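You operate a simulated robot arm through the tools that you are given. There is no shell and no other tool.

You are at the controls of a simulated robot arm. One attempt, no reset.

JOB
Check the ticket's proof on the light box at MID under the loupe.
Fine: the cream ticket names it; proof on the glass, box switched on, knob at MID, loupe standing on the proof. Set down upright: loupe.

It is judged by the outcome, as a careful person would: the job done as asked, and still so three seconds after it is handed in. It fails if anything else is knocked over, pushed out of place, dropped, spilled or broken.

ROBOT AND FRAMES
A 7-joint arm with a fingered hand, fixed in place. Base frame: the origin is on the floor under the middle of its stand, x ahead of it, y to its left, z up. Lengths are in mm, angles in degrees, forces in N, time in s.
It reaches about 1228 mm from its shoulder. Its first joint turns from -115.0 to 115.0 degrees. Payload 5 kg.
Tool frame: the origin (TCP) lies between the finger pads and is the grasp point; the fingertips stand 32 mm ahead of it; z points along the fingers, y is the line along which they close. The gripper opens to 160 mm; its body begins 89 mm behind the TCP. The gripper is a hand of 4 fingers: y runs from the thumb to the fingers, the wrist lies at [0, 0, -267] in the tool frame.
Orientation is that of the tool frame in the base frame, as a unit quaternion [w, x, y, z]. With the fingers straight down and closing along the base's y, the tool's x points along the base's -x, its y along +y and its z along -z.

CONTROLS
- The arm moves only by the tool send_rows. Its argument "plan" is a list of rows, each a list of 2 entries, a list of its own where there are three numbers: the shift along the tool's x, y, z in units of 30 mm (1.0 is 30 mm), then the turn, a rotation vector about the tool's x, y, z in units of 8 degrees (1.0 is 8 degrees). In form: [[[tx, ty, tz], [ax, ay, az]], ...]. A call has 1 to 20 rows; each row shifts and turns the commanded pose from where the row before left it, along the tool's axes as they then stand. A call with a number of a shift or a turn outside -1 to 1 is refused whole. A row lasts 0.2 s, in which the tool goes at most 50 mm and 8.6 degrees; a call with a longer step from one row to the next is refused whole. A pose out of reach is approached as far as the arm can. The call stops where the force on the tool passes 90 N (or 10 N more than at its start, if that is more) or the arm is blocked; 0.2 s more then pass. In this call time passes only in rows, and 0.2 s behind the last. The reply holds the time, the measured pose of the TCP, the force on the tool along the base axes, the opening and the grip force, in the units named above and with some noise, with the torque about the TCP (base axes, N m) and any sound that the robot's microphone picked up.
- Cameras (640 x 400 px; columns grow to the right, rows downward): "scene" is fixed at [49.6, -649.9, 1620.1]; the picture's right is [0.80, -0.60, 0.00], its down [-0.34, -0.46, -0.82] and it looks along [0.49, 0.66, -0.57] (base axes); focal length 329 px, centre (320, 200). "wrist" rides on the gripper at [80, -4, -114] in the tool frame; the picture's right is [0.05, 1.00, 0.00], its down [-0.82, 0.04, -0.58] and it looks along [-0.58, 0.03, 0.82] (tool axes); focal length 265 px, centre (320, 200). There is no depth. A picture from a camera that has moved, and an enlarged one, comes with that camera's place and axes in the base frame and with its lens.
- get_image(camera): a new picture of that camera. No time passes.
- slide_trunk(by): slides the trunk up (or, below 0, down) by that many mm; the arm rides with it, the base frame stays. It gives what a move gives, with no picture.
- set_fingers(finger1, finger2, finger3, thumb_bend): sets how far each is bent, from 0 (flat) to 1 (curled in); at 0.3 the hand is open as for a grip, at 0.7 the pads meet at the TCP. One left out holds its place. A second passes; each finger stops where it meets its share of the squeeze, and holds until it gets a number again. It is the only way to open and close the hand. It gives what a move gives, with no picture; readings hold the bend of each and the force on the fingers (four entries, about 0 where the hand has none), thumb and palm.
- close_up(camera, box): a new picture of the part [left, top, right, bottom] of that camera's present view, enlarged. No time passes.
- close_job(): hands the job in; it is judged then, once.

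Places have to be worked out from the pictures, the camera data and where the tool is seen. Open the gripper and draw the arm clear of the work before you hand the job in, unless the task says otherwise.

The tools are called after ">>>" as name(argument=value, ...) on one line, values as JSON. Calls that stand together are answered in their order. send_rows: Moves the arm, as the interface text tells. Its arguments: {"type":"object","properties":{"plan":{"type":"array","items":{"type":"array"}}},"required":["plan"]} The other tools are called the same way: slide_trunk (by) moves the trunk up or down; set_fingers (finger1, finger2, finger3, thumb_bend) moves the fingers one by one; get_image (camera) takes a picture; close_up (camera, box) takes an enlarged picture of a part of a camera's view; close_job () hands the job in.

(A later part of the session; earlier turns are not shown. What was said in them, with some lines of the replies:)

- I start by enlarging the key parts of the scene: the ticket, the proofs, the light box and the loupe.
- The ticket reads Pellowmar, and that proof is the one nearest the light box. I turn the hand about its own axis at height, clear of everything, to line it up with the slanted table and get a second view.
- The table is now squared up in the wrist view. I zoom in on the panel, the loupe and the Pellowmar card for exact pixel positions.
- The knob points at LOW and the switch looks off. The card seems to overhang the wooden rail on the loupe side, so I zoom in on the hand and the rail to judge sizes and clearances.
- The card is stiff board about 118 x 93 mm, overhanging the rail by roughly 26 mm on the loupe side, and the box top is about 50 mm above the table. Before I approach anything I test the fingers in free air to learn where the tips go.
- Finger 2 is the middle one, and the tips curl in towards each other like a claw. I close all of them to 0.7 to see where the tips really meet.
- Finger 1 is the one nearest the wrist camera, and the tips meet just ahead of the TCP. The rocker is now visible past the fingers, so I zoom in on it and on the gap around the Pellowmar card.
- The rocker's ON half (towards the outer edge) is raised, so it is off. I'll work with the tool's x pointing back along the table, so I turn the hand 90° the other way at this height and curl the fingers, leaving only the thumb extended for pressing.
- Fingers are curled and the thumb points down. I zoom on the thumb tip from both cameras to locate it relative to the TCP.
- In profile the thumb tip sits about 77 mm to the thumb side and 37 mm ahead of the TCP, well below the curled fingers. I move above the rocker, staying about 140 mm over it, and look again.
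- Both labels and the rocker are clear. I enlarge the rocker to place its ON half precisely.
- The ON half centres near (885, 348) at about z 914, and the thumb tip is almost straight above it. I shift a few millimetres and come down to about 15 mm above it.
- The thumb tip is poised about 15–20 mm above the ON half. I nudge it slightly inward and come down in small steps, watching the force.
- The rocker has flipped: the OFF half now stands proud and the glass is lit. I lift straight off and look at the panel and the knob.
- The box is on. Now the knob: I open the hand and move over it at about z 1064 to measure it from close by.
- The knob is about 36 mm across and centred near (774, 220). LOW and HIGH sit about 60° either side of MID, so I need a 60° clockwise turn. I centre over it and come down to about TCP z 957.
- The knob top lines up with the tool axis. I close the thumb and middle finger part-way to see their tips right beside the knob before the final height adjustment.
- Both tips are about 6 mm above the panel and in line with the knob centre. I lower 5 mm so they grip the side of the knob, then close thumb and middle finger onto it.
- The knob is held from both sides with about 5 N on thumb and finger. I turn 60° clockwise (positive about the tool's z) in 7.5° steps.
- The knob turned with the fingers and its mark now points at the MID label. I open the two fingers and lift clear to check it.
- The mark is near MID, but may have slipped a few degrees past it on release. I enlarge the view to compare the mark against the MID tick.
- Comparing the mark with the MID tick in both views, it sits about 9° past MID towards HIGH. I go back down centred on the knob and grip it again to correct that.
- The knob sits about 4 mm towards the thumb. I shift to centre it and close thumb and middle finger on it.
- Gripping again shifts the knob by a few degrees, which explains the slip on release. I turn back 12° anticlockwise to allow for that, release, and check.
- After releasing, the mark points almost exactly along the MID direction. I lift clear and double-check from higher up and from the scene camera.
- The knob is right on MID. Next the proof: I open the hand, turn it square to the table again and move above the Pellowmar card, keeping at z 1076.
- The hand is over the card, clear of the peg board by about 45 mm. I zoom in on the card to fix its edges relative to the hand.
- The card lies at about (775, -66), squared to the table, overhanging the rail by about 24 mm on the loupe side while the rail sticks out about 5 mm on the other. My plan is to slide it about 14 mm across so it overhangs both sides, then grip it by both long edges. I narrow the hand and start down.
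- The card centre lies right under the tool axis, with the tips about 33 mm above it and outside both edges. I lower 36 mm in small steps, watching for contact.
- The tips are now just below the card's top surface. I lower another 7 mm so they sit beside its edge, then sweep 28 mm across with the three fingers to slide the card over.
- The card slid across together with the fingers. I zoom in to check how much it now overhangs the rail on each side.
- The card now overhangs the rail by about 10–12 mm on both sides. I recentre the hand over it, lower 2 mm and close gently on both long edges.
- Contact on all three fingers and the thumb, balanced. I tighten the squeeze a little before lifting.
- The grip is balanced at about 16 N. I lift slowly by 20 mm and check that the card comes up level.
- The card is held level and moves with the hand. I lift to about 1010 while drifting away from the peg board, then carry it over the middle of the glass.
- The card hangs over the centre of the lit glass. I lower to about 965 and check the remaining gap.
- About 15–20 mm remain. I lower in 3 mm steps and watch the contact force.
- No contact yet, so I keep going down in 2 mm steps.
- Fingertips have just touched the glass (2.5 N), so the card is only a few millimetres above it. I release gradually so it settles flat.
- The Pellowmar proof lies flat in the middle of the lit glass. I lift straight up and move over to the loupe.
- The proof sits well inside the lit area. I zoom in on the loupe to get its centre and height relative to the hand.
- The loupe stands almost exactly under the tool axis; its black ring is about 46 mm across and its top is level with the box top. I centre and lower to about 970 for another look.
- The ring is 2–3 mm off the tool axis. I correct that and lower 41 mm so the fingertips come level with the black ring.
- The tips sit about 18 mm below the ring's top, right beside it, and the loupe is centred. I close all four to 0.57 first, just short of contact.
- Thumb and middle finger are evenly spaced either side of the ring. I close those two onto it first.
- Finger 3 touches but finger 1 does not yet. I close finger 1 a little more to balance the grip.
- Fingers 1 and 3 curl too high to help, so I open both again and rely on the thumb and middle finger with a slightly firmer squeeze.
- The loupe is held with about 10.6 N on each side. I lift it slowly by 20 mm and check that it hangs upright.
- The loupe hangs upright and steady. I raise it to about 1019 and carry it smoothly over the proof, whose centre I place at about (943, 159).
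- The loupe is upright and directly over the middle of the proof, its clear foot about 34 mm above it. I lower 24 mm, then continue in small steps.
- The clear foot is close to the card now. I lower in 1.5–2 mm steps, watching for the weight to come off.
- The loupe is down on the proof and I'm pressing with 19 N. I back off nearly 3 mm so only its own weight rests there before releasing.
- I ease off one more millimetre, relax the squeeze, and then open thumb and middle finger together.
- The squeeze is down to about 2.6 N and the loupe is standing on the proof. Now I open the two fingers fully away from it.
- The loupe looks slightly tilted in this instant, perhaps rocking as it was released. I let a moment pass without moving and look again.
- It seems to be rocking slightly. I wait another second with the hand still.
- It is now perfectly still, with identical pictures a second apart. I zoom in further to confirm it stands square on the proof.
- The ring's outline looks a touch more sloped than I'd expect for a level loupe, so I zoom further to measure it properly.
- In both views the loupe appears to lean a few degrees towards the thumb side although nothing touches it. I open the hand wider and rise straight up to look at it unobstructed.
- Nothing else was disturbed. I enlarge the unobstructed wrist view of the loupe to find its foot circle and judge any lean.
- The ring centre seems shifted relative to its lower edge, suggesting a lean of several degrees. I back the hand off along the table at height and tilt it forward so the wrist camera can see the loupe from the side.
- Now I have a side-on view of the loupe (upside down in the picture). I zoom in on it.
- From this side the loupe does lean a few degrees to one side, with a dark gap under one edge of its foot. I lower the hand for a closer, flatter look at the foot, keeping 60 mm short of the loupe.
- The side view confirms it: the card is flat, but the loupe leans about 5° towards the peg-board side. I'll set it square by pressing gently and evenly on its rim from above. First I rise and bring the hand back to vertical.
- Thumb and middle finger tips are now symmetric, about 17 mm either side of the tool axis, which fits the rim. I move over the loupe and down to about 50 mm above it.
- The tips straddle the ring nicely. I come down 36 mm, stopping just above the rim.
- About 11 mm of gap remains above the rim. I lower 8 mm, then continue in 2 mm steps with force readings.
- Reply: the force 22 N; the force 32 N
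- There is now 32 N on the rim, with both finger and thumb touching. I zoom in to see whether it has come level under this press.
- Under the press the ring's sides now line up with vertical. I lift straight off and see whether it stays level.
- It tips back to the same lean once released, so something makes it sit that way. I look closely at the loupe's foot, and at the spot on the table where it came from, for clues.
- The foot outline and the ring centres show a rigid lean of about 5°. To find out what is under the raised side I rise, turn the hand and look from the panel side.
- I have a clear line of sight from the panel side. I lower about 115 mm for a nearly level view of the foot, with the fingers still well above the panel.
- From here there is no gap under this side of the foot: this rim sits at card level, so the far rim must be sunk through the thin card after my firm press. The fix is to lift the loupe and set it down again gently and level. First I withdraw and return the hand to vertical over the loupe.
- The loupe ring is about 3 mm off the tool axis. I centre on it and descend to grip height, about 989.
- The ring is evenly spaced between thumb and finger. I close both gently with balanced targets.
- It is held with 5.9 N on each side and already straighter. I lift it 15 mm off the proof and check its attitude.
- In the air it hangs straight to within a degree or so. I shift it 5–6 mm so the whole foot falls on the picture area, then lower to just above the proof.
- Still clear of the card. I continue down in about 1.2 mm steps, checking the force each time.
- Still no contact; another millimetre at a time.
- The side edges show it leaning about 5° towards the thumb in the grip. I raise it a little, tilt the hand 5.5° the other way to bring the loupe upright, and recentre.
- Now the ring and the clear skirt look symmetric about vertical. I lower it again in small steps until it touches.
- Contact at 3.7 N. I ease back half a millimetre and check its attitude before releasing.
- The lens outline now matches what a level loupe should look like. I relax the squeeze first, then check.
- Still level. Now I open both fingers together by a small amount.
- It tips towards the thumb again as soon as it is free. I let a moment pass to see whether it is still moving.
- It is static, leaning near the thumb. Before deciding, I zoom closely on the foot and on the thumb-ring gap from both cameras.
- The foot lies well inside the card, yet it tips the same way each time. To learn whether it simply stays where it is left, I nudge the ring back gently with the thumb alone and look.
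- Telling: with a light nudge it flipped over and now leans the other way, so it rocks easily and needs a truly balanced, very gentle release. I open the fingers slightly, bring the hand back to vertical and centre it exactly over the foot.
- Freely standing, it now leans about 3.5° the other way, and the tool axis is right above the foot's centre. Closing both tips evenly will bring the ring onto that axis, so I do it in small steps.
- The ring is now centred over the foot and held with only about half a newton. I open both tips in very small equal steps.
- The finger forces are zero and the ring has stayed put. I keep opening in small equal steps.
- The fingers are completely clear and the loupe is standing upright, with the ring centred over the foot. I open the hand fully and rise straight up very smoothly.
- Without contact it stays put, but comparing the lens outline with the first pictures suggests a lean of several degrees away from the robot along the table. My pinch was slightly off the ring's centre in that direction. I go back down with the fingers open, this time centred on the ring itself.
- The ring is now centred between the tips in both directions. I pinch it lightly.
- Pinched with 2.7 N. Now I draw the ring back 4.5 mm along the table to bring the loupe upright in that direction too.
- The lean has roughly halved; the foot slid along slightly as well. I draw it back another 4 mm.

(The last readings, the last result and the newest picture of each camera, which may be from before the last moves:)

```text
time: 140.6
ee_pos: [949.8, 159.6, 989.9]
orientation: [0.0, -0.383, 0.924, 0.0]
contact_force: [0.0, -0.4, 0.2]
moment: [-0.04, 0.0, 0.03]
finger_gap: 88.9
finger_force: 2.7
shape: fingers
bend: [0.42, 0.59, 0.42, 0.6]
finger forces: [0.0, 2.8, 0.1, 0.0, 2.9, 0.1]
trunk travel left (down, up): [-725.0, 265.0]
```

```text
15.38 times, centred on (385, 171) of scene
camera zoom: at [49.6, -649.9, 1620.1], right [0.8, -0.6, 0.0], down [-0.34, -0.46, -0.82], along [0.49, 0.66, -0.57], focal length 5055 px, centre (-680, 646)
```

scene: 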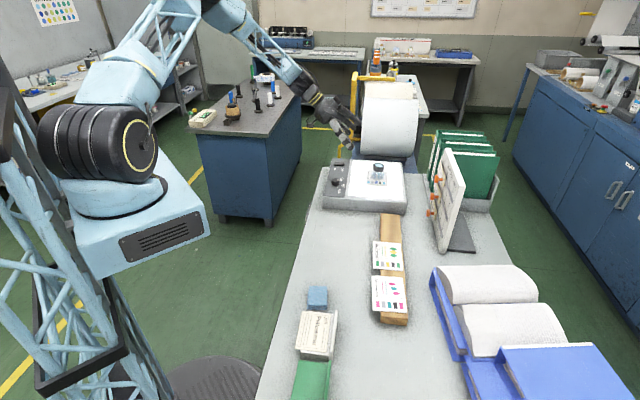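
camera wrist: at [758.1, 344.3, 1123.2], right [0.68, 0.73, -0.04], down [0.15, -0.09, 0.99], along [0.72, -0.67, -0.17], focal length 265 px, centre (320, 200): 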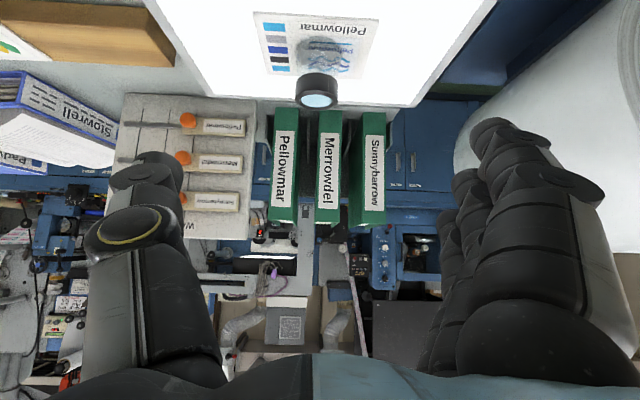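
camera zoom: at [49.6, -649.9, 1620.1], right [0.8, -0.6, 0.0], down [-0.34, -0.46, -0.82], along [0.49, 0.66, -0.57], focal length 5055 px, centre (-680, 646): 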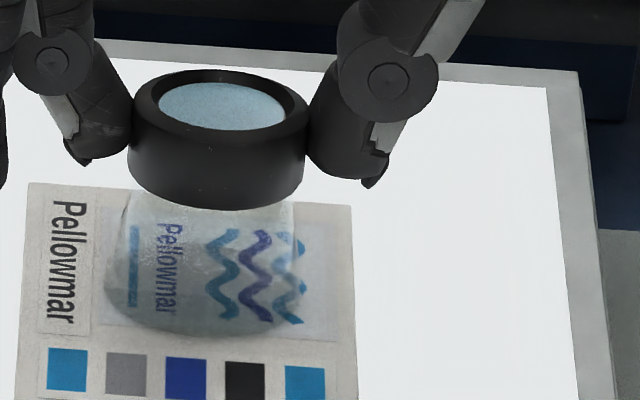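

The foot slides rather than the loupe tilting, so I lift it 4 mm and correct the remaining lean by tilting the hand 5.5° about the grip line instead.

>>> send_rows(plan=[[[0, 0, -0.15], [0, 0, 0]], [[0.08, 0, 0], [0, -0.35, 0]], [[0.08, 0, 0], [0, -0.34, 0]], [[0, 0, 0], [0, 0, 0]]])

>>> close_up(camera="wrist", box=[220, 80, 420, 240])

>>> close_up(camera="scene", box=[370, 158, 400, 184])

```text
time: 141.6
ee_pos: [946.9, 157.8, 994.2]
orientation: [0.044, -0.382, 0.923, 0.019]
contact_force: [-0.5, -0.4, -0.3]
moment: [-0.03, 0.01, -0.02]
finger_gap: 88.8
finger_force: 3.0
shape: fingers
bend: [0.42, 0.59, 0.42, 0.6]
finger forces: [0.1, 2.8, 0.0, 0.0, 2.7, 0.0]
trunk travel left (down, up): [-725.0, 265.0]
```

```text
2.50 times, centred on (320, 160) of wrist
camera zoom: at [885.4, 90.4, 1099.1], right [-0.74, 0.67, 0.0], down [0.5, 0.56, 0.65], along [0.44, 0.48, -0.76], focal length 664 px, centre (320, 300)
```

zoom: 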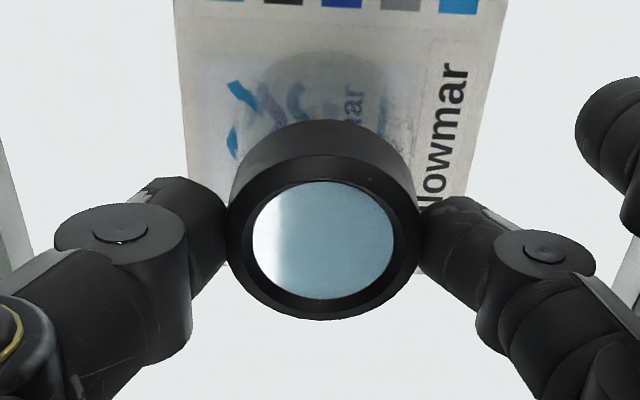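

```text
15.38 times, centred on (385, 171) of scene
camera zoom: at [49.6, -649.9, 1620.1], right [0.8, -0.6, 0.0], down [-0.34, -0.46, -0.82], along [0.49, 0.66, -0.57], focal length 5055 px, centre (-680, 646)
```

zoom: 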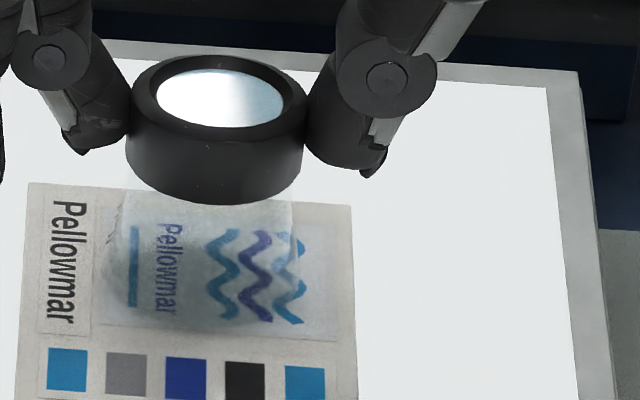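

Better: the lens outline is close to the level shape. I add another 2° and then lower in 1 mm steps.

>>> send_rows(plan=[[[0.05, 0, 0], [0, -0.25, 0]], [[0, 0, 0.08], [0, 0, 0]], [[0, 0, 0], [0, 0, 0]]])

>>> send_rows(plan=[[[0, 0, 0.05], [0, 0, 0]], [[0, 0, 0], [0, 0, 0]]])

>>> send_rows(plan=[[[0, 0, 0.04], [0, 0, 0]], [[0, 0, 0], [0, 0, 0]]])

>>> close_up(camera="scene", box=[370, 158, 400, 184])

```text
time: 142.4
ee_pos: [945.4, 154.7, 991.3]
orientation: [0.061, -0.382, 0.922, 0.025]
contact_force: [1.0, -0.6, -0.1]
moment: [0.03, -0.03, 0.0]
finger_gap: 88.6
finger_force: 2.0
shape: fingers
bend: [0.42, 0.59, 0.42, 0.6]
finger forces: [0.0, 2.8, 0.1, 0.0, 2.8, 0.0]
trunk travel left (down, up): [-725.0, 265.0]
```

```text
time: 143.0
ee_pos: [946.4, 156.0, 989.9]
orientation: [0.06, -0.382, 0.922, 0.025]
contact_force: [0.0, 0.7, 0.1]
moment: [-0.01, 0.03, 0.0]
finger_gap: 88.9
finger_force: 2.7
shape: fingers
bend: [0.42, 0.59, 0.42, 0.6]
finger forces: [0.1, 2.9, 0.0, 0.0, 2.8, 0.0]
trunk travel left (down, up): [-725.0, 265.0]
```

```text
time: 143.6
ee_pos: [947.0, 156.7, 988.2]
orientation: [0.06, -0.382, 0.922, 0.026]
contact_force: [-0.2, -0.1, 2.1]
moment: [0.04, 0.02, 0.0]
finger_gap: 88.9
finger_force: 3.0
shape: fingers
bend: [0.42, 0.59, 0.42, 0.6]
finger forces: [0.0, 3.1, 0.1, 0.1, 2.9, 0.0]
trunk travel left (down, up): [-725.0, 265.0]
```

```text
15.38 times, centred on (385, 171) of scene
camera zoom: at [49.6, -649.9, 1620.1], right [0.8, -0.6, 0.0], down [-0.34, -0.46, -0.82], along [0.49, 0.66, -0.57], focal length 5055 px, centre (-680, 646)
```

zoom: 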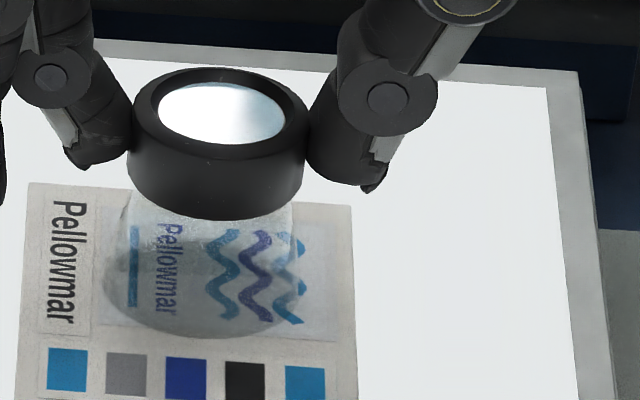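

It touches with 2 N and the lens outline now matches a level loupe. I check the wrist view before a very gentle release.

>>> close_up(camera="wrist", box=[220, 80, 420, 240])

>>> send_rows(plan=[[[0, 0, -0.01], [0, 0, 0]], [[0, 0, 0], [0, 0, 0]]])

```text
2.50 times, centred on (320, 160) of wrist
camera zoom: at [882.6, 86.4, 1091.2], right [-0.74, 0.67, -0.01], down [0.49, 0.55, 0.68], along [0.46, 0.5, -0.73], focal length 664 px, centre (320, 300)
```

zoom: 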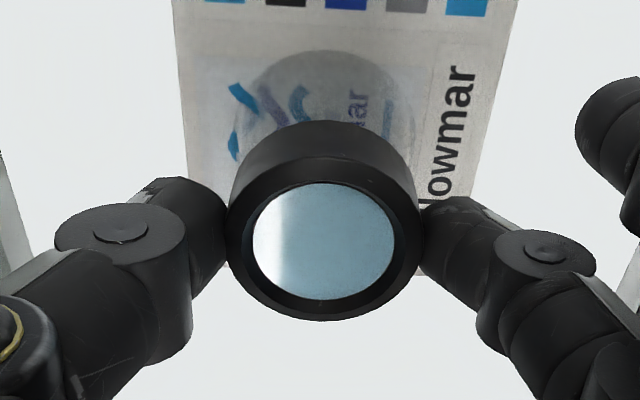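

```text
time: 144.2
ee_pos: [946.8, 156.3, 989.3]
orientation: [0.06, -0.382, 0.922, 0.025]
contact_force: [-0.1, -0.2, 1.4]
moment: [-0.01, -0.03, -0.01]
finger_gap: 88.5
finger_force: 3.2
shape: fingers
bend: [0.42, 0.59, 0.42, 0.6]
finger forces: [0.0, 2.9, 0.0, 0.0, 3.0, 0.1]
trunk travel left (down, up): [-725.0, 265.0]
```

Foot and ring are aligned in both views. Now the gentle release, in small equal steps.

>>> set_fingers(finger2=0.603, thumb_bend=0.603)

>>> set_fingers(finger2=0.595, thumb_bend=0.598)

>>> set_fingers(finger2=0.588, thumb_bend=0.592)

>>> close_up(camera="wrist", box=[220, 80, 420, 240])

>>> close_up(camera="scene", box=[370, 158, 400, 184])

```text
time: 145.2
ee_pos: [945.8, 156.3, 988.3]
orientation: [0.06, -0.382, 0.922, 0.026]
contact_force: [-0.2, -0.9, 2.1]
moment: [0.0, -0.01, 0.01]
finger_gap: 89.2
finger_force: 1.6
shape: fingers
bend: [0.42, 0.59, 0.42, 0.6]
finger forces: [0.0, 2.0, 0.1, 0.0, 2.2, 0.0]
trunk travel left (down, up): [-725.0, 265.0]
```

```text
time: 146.2
ee_pos: [946.9, 156.7, 989.9]
orientation: [0.06, -0.383, 0.922, 0.025]
contact_force: [0.3, -0.2, 1.5]
moment: [-0.03, -0.02, 0.01]
finger_gap: 89.6
finger_force: 1.0
shape: fingers
bend: [0.42, 0.58, 0.42, 0.59]
finger forces: [0.0, 1.0, 0.0, 0.1, 0.9, 0.0]
trunk travel left (down, up): [-725.0, 265.0]
```

```text
time: 147.2
ee_pos: [946.4, 156.3, 990.0]
orientation: [0.06, -0.382, 0.922, 0.025]
contact_force: [0.5, 0.6, 1.1]
moment: [0.02, 0.0, 0.01]
finger_gap: 89.5
finger_force: 0.0
shape: fingers
bend: [0.42, 0.58, 0.42, 0.59]
finger forces: [0.0, 0.4, 0.0, 0.1, 0.4, 0.0]
trunk travel left (down, up): [-725.0, 265.0]
```

```text
2.50 times, centred on (320, 160) of wrist
camera zoom: at [882.5, 86.4, 1091.3], right [-0.74, 0.67, -0.01], down [0.49, 0.55, 0.68], along [0.46, 0.5, -0.73], focal length 664 px, centre (320, 300)
```

zoom: 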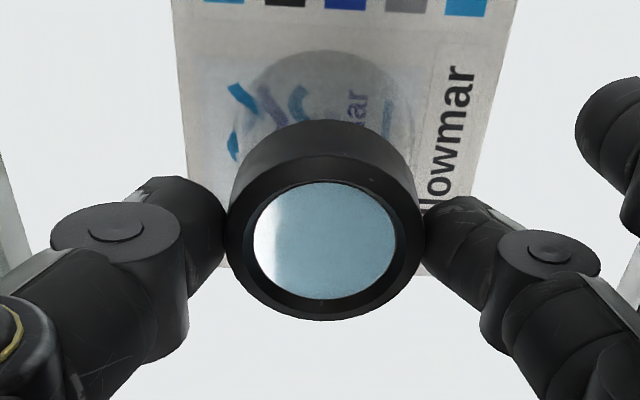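

```text
15.38 times, centred on (385, 171) of scene
camera zoom: at [49.6, -649.9, 1620.1], right [0.8, -0.6, 0.0], down [-0.34, -0.46, -0.82], along [0.49, 0.66, -0.57], focal length 5055 px, centre (-680, 646)
```

zoom: 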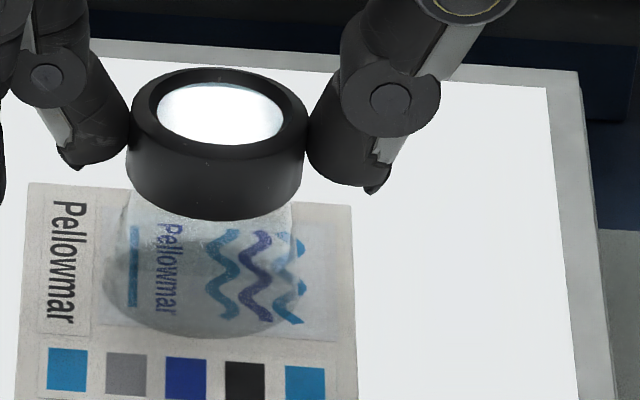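

Still upright with only 0.4 N on each side. I continue opening.

>>> set_fingers(finger2=0.58, thumb_bend=0.584)

>>> set_fingers(finger2=0.57, thumb_bend=0.574)

>>> close_up(camera="wrist", box=[220, 80, 420, 240])

>>> close_up(camera="scene", box=[370, 158, 400, 184])

```text
time: 148.2
ee_pos: [946.0, 154.8, 988.6]
orientation: [0.061, -0.382, 0.922, 0.025]
contact_force: [-0.8, -0.9, -0.1]
moment: [0.01, 0.01, 0.01]
finger_gap: 90.6
finger_force: 0.1
shape: fingers
bend: [0.42, 0.57, 0.42, 0.58]
finger forces: [0.1, 0.1, 0.1, 0.0, 0.1, 0.1]
trunk travel left (down, up): [-725.0, 265.0]
```

```text
time: 149.2
ee_pos: [945.4, 154.7, 989.7]
orientation: [0.06, -0.382, 0.922, 0.025]
contact_force: [-0.2, -0.3, 0.1]
moment: [0.01, -0.03, 0.01]
finger_gap: 92.8
finger_force: 0.1
shape: fingers
bend: [0.42, 0.56, 0.42, 0.57]
finger forces: [0.0, 0.1, 0.1, 0.0, 0.1, 0.1]
trunk travel left (down, up): [-725.0, 265.0]
```

```text
2.50 times, centred on (320, 160) of wrist
camera zoom: at [882.5, 86.4, 1091.3], right [-0.74, 0.67, -0.01], down [0.49, 0.55, 0.68], along [0.46, 0.5, -0.73], focal length 664 px, centre (320, 300)
```

zoom: 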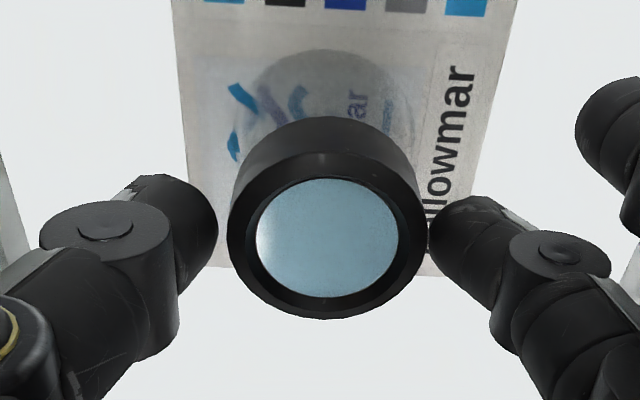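

```text
15.38 times, centred on (385, 171) of scene
camera zoom: at [49.6, -649.9, 1620.1], right [0.8, -0.6, 0.0], down [-0.34, -0.46, -0.82], along [0.49, 0.66, -0.57], focal length 5055 px, centre (-680, 646)
```

zoom: 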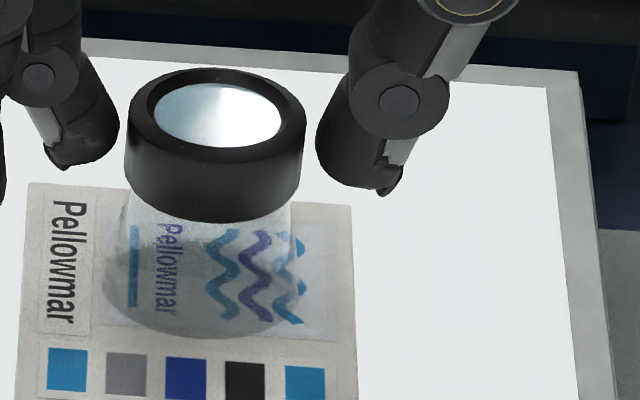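

Nearly perfectly upright; the finger may still be just brushing it. I open both further and look again.

>>> set_fingers(finger2=0.55, thumb_bend=0.55)

>>> close_up(camera="wrist", box=[220, 80, 420, 240])

>>> set_fingers(finger2=0.5, thumb_bend=0.5)

>>> close_up(camera="wrist", box=[220, 80, 420, 240])

>>> close_up(camera="scene", box=[370, 158, 400, 184])

```text
time: 150.2
ee_pos: [946.4, 155.3, 989.1]
orientation: [0.06, -0.382, 0.922, 0.025]
contact_force: [0.1, 0.3, -0.4]
moment: [0.0, 0.01, 0.01]
finger_gap: 96.3
finger_force: 0.0
shape: fingers
bend: [0.42, 0.55, 0.42, 0.55]
finger forces: [0.0, 0.1, 0.1, 0.1, 0.0, 0.0]
trunk travel left (down, up): [-725.0, 265.0]
```

```text
2.50 times, centred on (320, 160) of wrist
camera zoom: at [882.5, 86.4, 1091.3], right [-0.74, 0.67, -0.01], down [0.49, 0.55, 0.68], along [0.46, 0.5, -0.73], focal length 664 px, centre (320, 300)
```

zoom: 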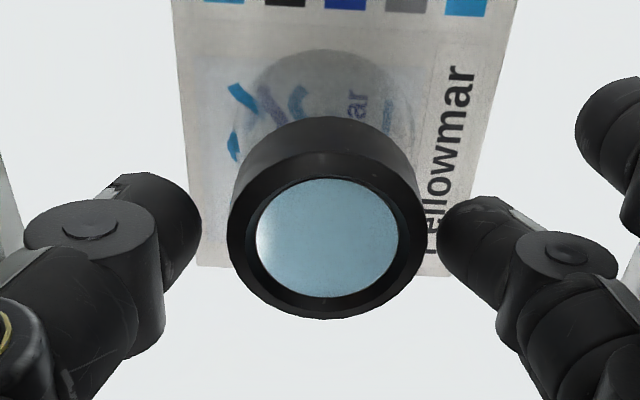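

```text
time: 151.2
ee_pos: [946.7, 155.7, 990.5]
orientation: [0.061, -0.381, 0.922, 0.026]
contact_force: [0.4, -0.1, 0.5]
moment: [-0.02, 0.0, -0.03]
finger_gap: 106.3
finger_force: 0.0
shape: fingers
bend: [0.42, 0.5, 0.42, 0.5]
finger forces: [0.1, 0.0, 0.0, 0.0, 0.1, 0.0]
trunk travel left (down, up): [-725.0, 265.0]
```

```text
2.50 times, centred on (320, 160) of wrist
camera zoom: at [882.5, 86.4, 1091.3], right [-0.74, 0.67, -0.01], down [0.49, 0.55, 0.68], along [0.46, 0.5, -0.73], focal length 664 px, centre (320, 300)
```

zoom: 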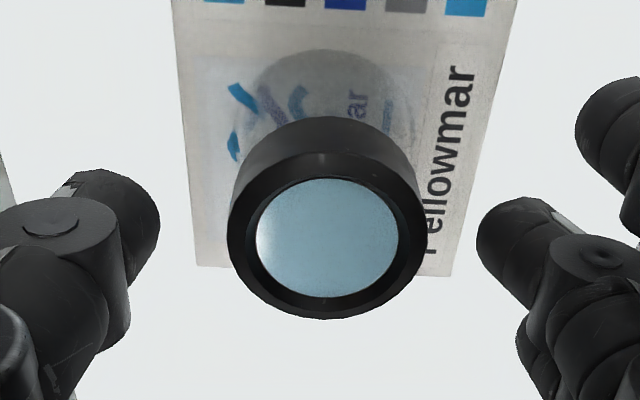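

```text
15.38 times, centred on (385, 171) of scene
camera zoom: at [49.6, -649.9, 1620.1], right [0.8, -0.6, 0.0], down [-0.34, -0.46, -0.82], along [0.49, 0.66, -0.57], focal length 5055 px, centre (-680, 646)
```

zoom: 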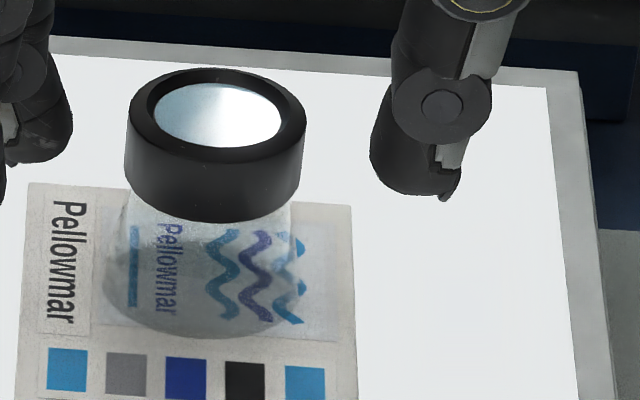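

The loupe now stands free, upright to within a degree or two, and still. I open a bit more and rise vertically, slowly at first.

>>> set_fingers(finger2=0.44, thumb_bend=0.44)

>>> send_rows(plan=[[[-0.013, 0, -0.1], [0, 0, 0]], [[-0.026, 0, -0.2], [0, 0, 0]], [[-0.052, 0, -0.4], [0, 0, 0]], [[-0.078, 0, -0.6], [0, 0, 0]], [[-0.117, 0, -0.89], [0, 0, 0]], [[-0.117, 0, -0.89], [0, 0, 0]], [[-0.117, 0, -0.89], [0, 0, 0]], [[-0.117, 0, -0.89], [0, 0, 0]]])

>>> close_up(camera="scene", box=[370, 158, 400, 184])

>>> get_image(camera="wrist")

```text
time: 152.2
ee_pos: [947.0, 156.5, 989.6]
orientation: [0.06, -0.381, 0.922, 0.026]
contact_force: [-0.1, 0.1, 0.2]
moment: [0.02, 0.03, -0.04]
finger_gap: 118.5
finger_force: 0.0
shape: fingers
bend: [0.42, 0.44, 0.42, 0.44]
finger forces: [0.1, 0.1, 0.0, 0.0, 0.0, 0.0]
trunk travel left (down, up): [-725.0, 265.0]
```

```text
time: 154.0
ee_pos: [946.9, 155.2, 1136.1]
orientation: [0.06, -0.381, 0.922, 0.026]
contact_force: [-0.1, -0.5, 0.4]
moment: [0.0, -0.04, 0.0]
finger_gap: 118.4
finger_force: 0.1
shape: fingers
bend: [0.42, 0.44, 0.42, 0.44]
finger forces: [0.0, 0.0, 0.0, 0.0, 0.0, 0.1]
trunk travel left (down, up): [-725.0, 265.0]
```

```text
15.38 times, centred on (385, 171) of scene
camera zoom: at [49.6, -649.9, 1620.1], right [0.8, -0.6, 0.0], down [-0.34, -0.46, -0.82], along [0.49, 0.66, -0.57], focal length 5055 px, centre (-680, 646)
```

zoom: 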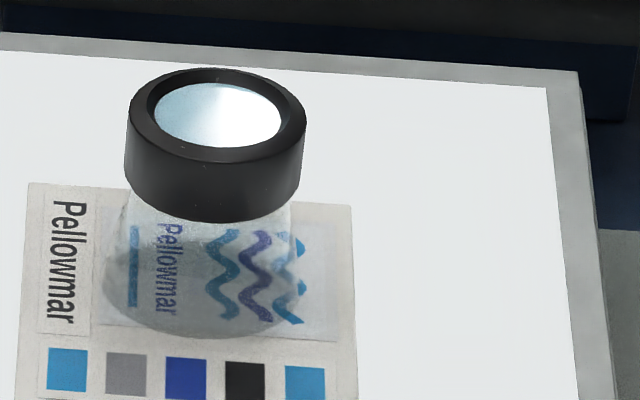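

```text
taken
camera wrist: at [883.3, 85.9, 1239.0], right [-0.74, 0.67, -0.01], down [0.49, 0.55, 0.68], along [0.46, 0.5, -0.73], focal length 265 px, centre (320, 200)
```

wrist: 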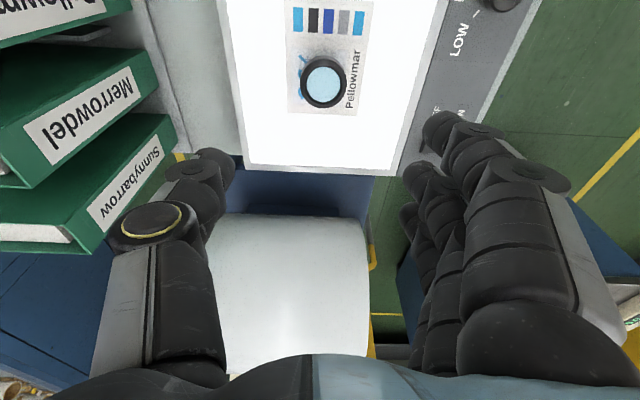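

The loupe looks exactly the same after the hand left, so it is stable. I straighten the hand and withdraw it back towards the robot, up and away from the work.

>>> send_rows(plan=[[[0, 0, -0.5], [0, 0.47, 0]], [[0, 0, -0.5], [0, 0.47, 0]], [[0.6, 0.5, -0.3], [0, 0, 0]], [[0.8, 0.7, -0.3], [0, 0, 0]], [[0.8, 0.7, -0.3], [0, 0, 0]], [[0.8, 0.7, -0.2], [0, 0, 0]], [[0.8, 0.7, -0.2], [0, 0, 0]], [[0.8, 0.7, 0], [0, 0, 0]], [[0.8, 0.7, 0], [0, 0, 0]], [[0.5, 0.4, 0], [0, 0, 0]], [[0, 0, 0], [0, 0, 0]]])

>>> get_image(camera="scene")

>>> close_up(camera="scene", box=[310, 140, 430, 230])

>>> close_up(camera="scene", box=[370, 158, 400, 184])

>>> get_image(camera="wrist")

```text
time: 156.4
ee_pos: [711.6, 139.2, 1206.6]
orientation: [0.001, -0.383, 0.924, 0.0]
contact_force: [-0.5, 0.0, -0.6]
moment: [-0.01, -0.01, 0.0]
finger_gap: 118.5
finger_force: 0.1
shape: fingers
bend: [0.42, 0.44, 0.42, 0.44]
finger forces: [0.1, 0.0, 0.0, 0.0, 0.0, 0.0]
trunk travel left (down, up): [-725.0, 265.0]
```

```text
taken
```

scene: 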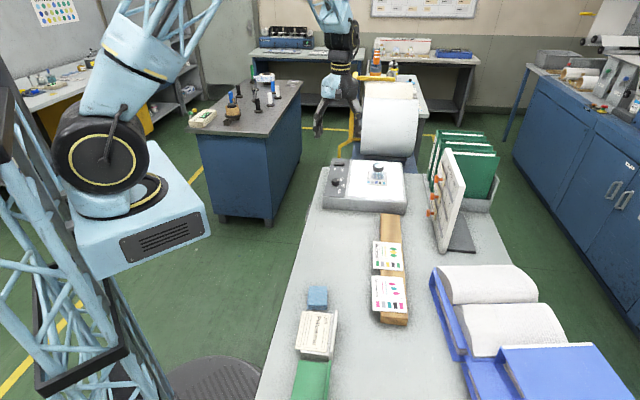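

```text
4.44 times, centred on (370, 185) of scene
camera zoom: at [49.6, -649.9, 1620.1], right [0.8, -0.6, 0.0], down [-0.34, -0.46, -0.82], along [0.49, 0.66, -0.57], focal length 1460 px, centre (98, 267)
```

zoom: 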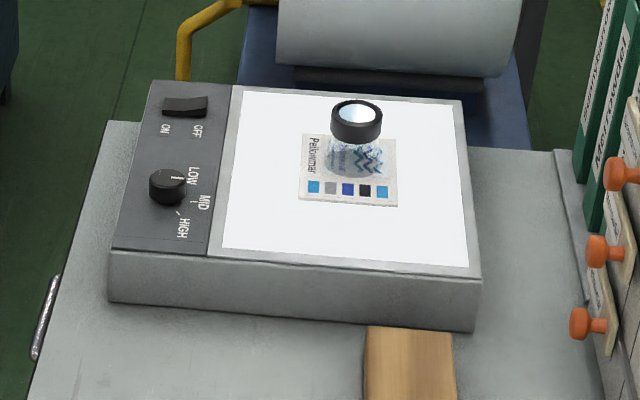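

```text
15.38 times, centred on (385, 171) of scene
camera zoom: at [49.6, -649.9, 1620.1], right [0.8, -0.6, 0.0], down [-0.34, -0.46, -0.82], along [0.49, 0.66, -0.57], focal length 5055 px, centre (-680, 646)
```

zoom: 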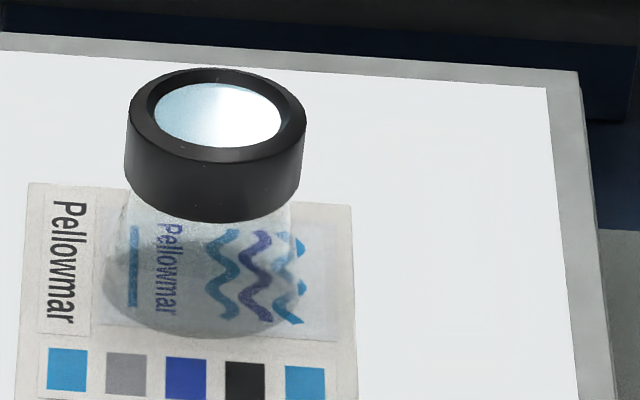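

```text
taken
camera wrist: at [657.3, 79.2, 1319.3], right [-0.74, 0.67, 0.0], down [0.55, 0.61, 0.58], along [0.39, 0.43, -0.82], focal length 265 px, centre (320, 200)
```

wrist: 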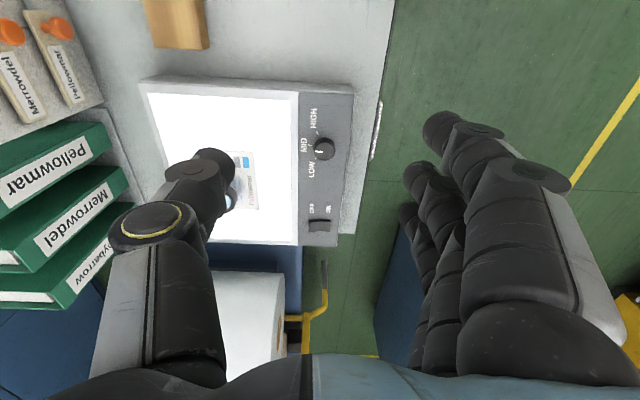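

Everything else is where it was. A last check of the knob and switch before handing in.

>>> close_up(camera="scene", box=[324, 155, 358, 195])

>>> close_up(camera="wrist", box=[280, 90, 370, 250])

>>> close_up(camera="scene", box=[350, 200, 430, 330])

```text
10.00 times, centred on (341, 175) of scene
camera zoom: at [49.6, -649.9, 1620.1], right [0.8, -0.6, 0.0], down [-0.34, -0.46, -0.82], along [0.49, 0.66, -0.57], focal length 3286 px, centre (110, 450)
```

zoom: 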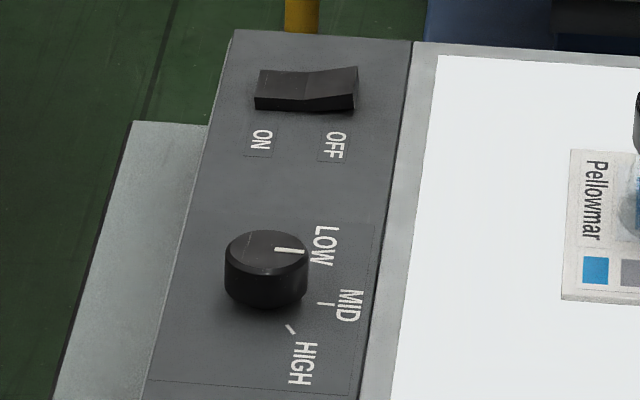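

```text
2.50 times, centred on (325, 170) of wrist
camera zoom: at [657.3, 79.2, 1319.3], right [-0.74, 0.67, 0.0], down [0.55, 0.61, 0.58], along [0.39, 0.43, -0.82], focal length 664 px, centre (308, 275)
```

zoom: 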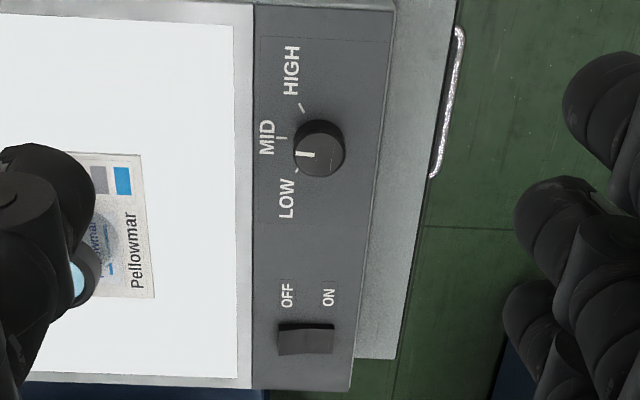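

```text
3.08 times, centred on (390, 265) of scene
camera zoom: at [49.6, -649.9, 1620.1], right [0.8, -0.6, 0.0], down [-0.34, -0.46, -0.82], along [0.49, 0.66, -0.57], focal length 1011 px, centre (105, 0)
```

zoom: 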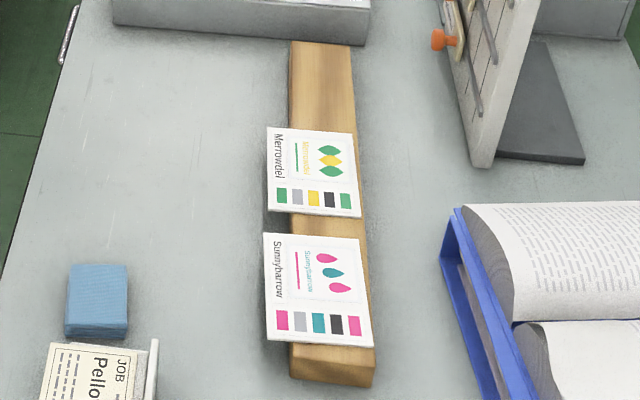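

The box is lit with the switch on and the knob mark at MID. The Pellowmar proof is on the glass with the loupe standing upright on it, nothing else has moved, and the open hand is clear. I hand the job in.

>>> close_job()

```text
The job is handed in.
```

The job is handed in. The Pellowmar proof is on the lit glass, the switch is on, the knob is at MID, and the loupe is standing on the proof.

- **Loupe:** It took several tries to set down. It rocked and settled at a lean of about 4–7° the first few times, so I lifted it again and released it more gently. In the last pictures it was standing still, upright to within about 2° as best I could judge. I never found out why it rocked, so it may tip if bumped.
- **Proof:** I slid it about 14 mm along its rail to get a grip on both edges, then lifted it over. It lies flat, well inside the lit area.
- **Knob:** It slipped about 9° past MID when I first let go. I turned it back, and its mark now lines up with the MID tick.
- **Everything else:** The other two proofs, the rail and the ticket look unmoved in the final pictures. The hand is open and clear of the work.
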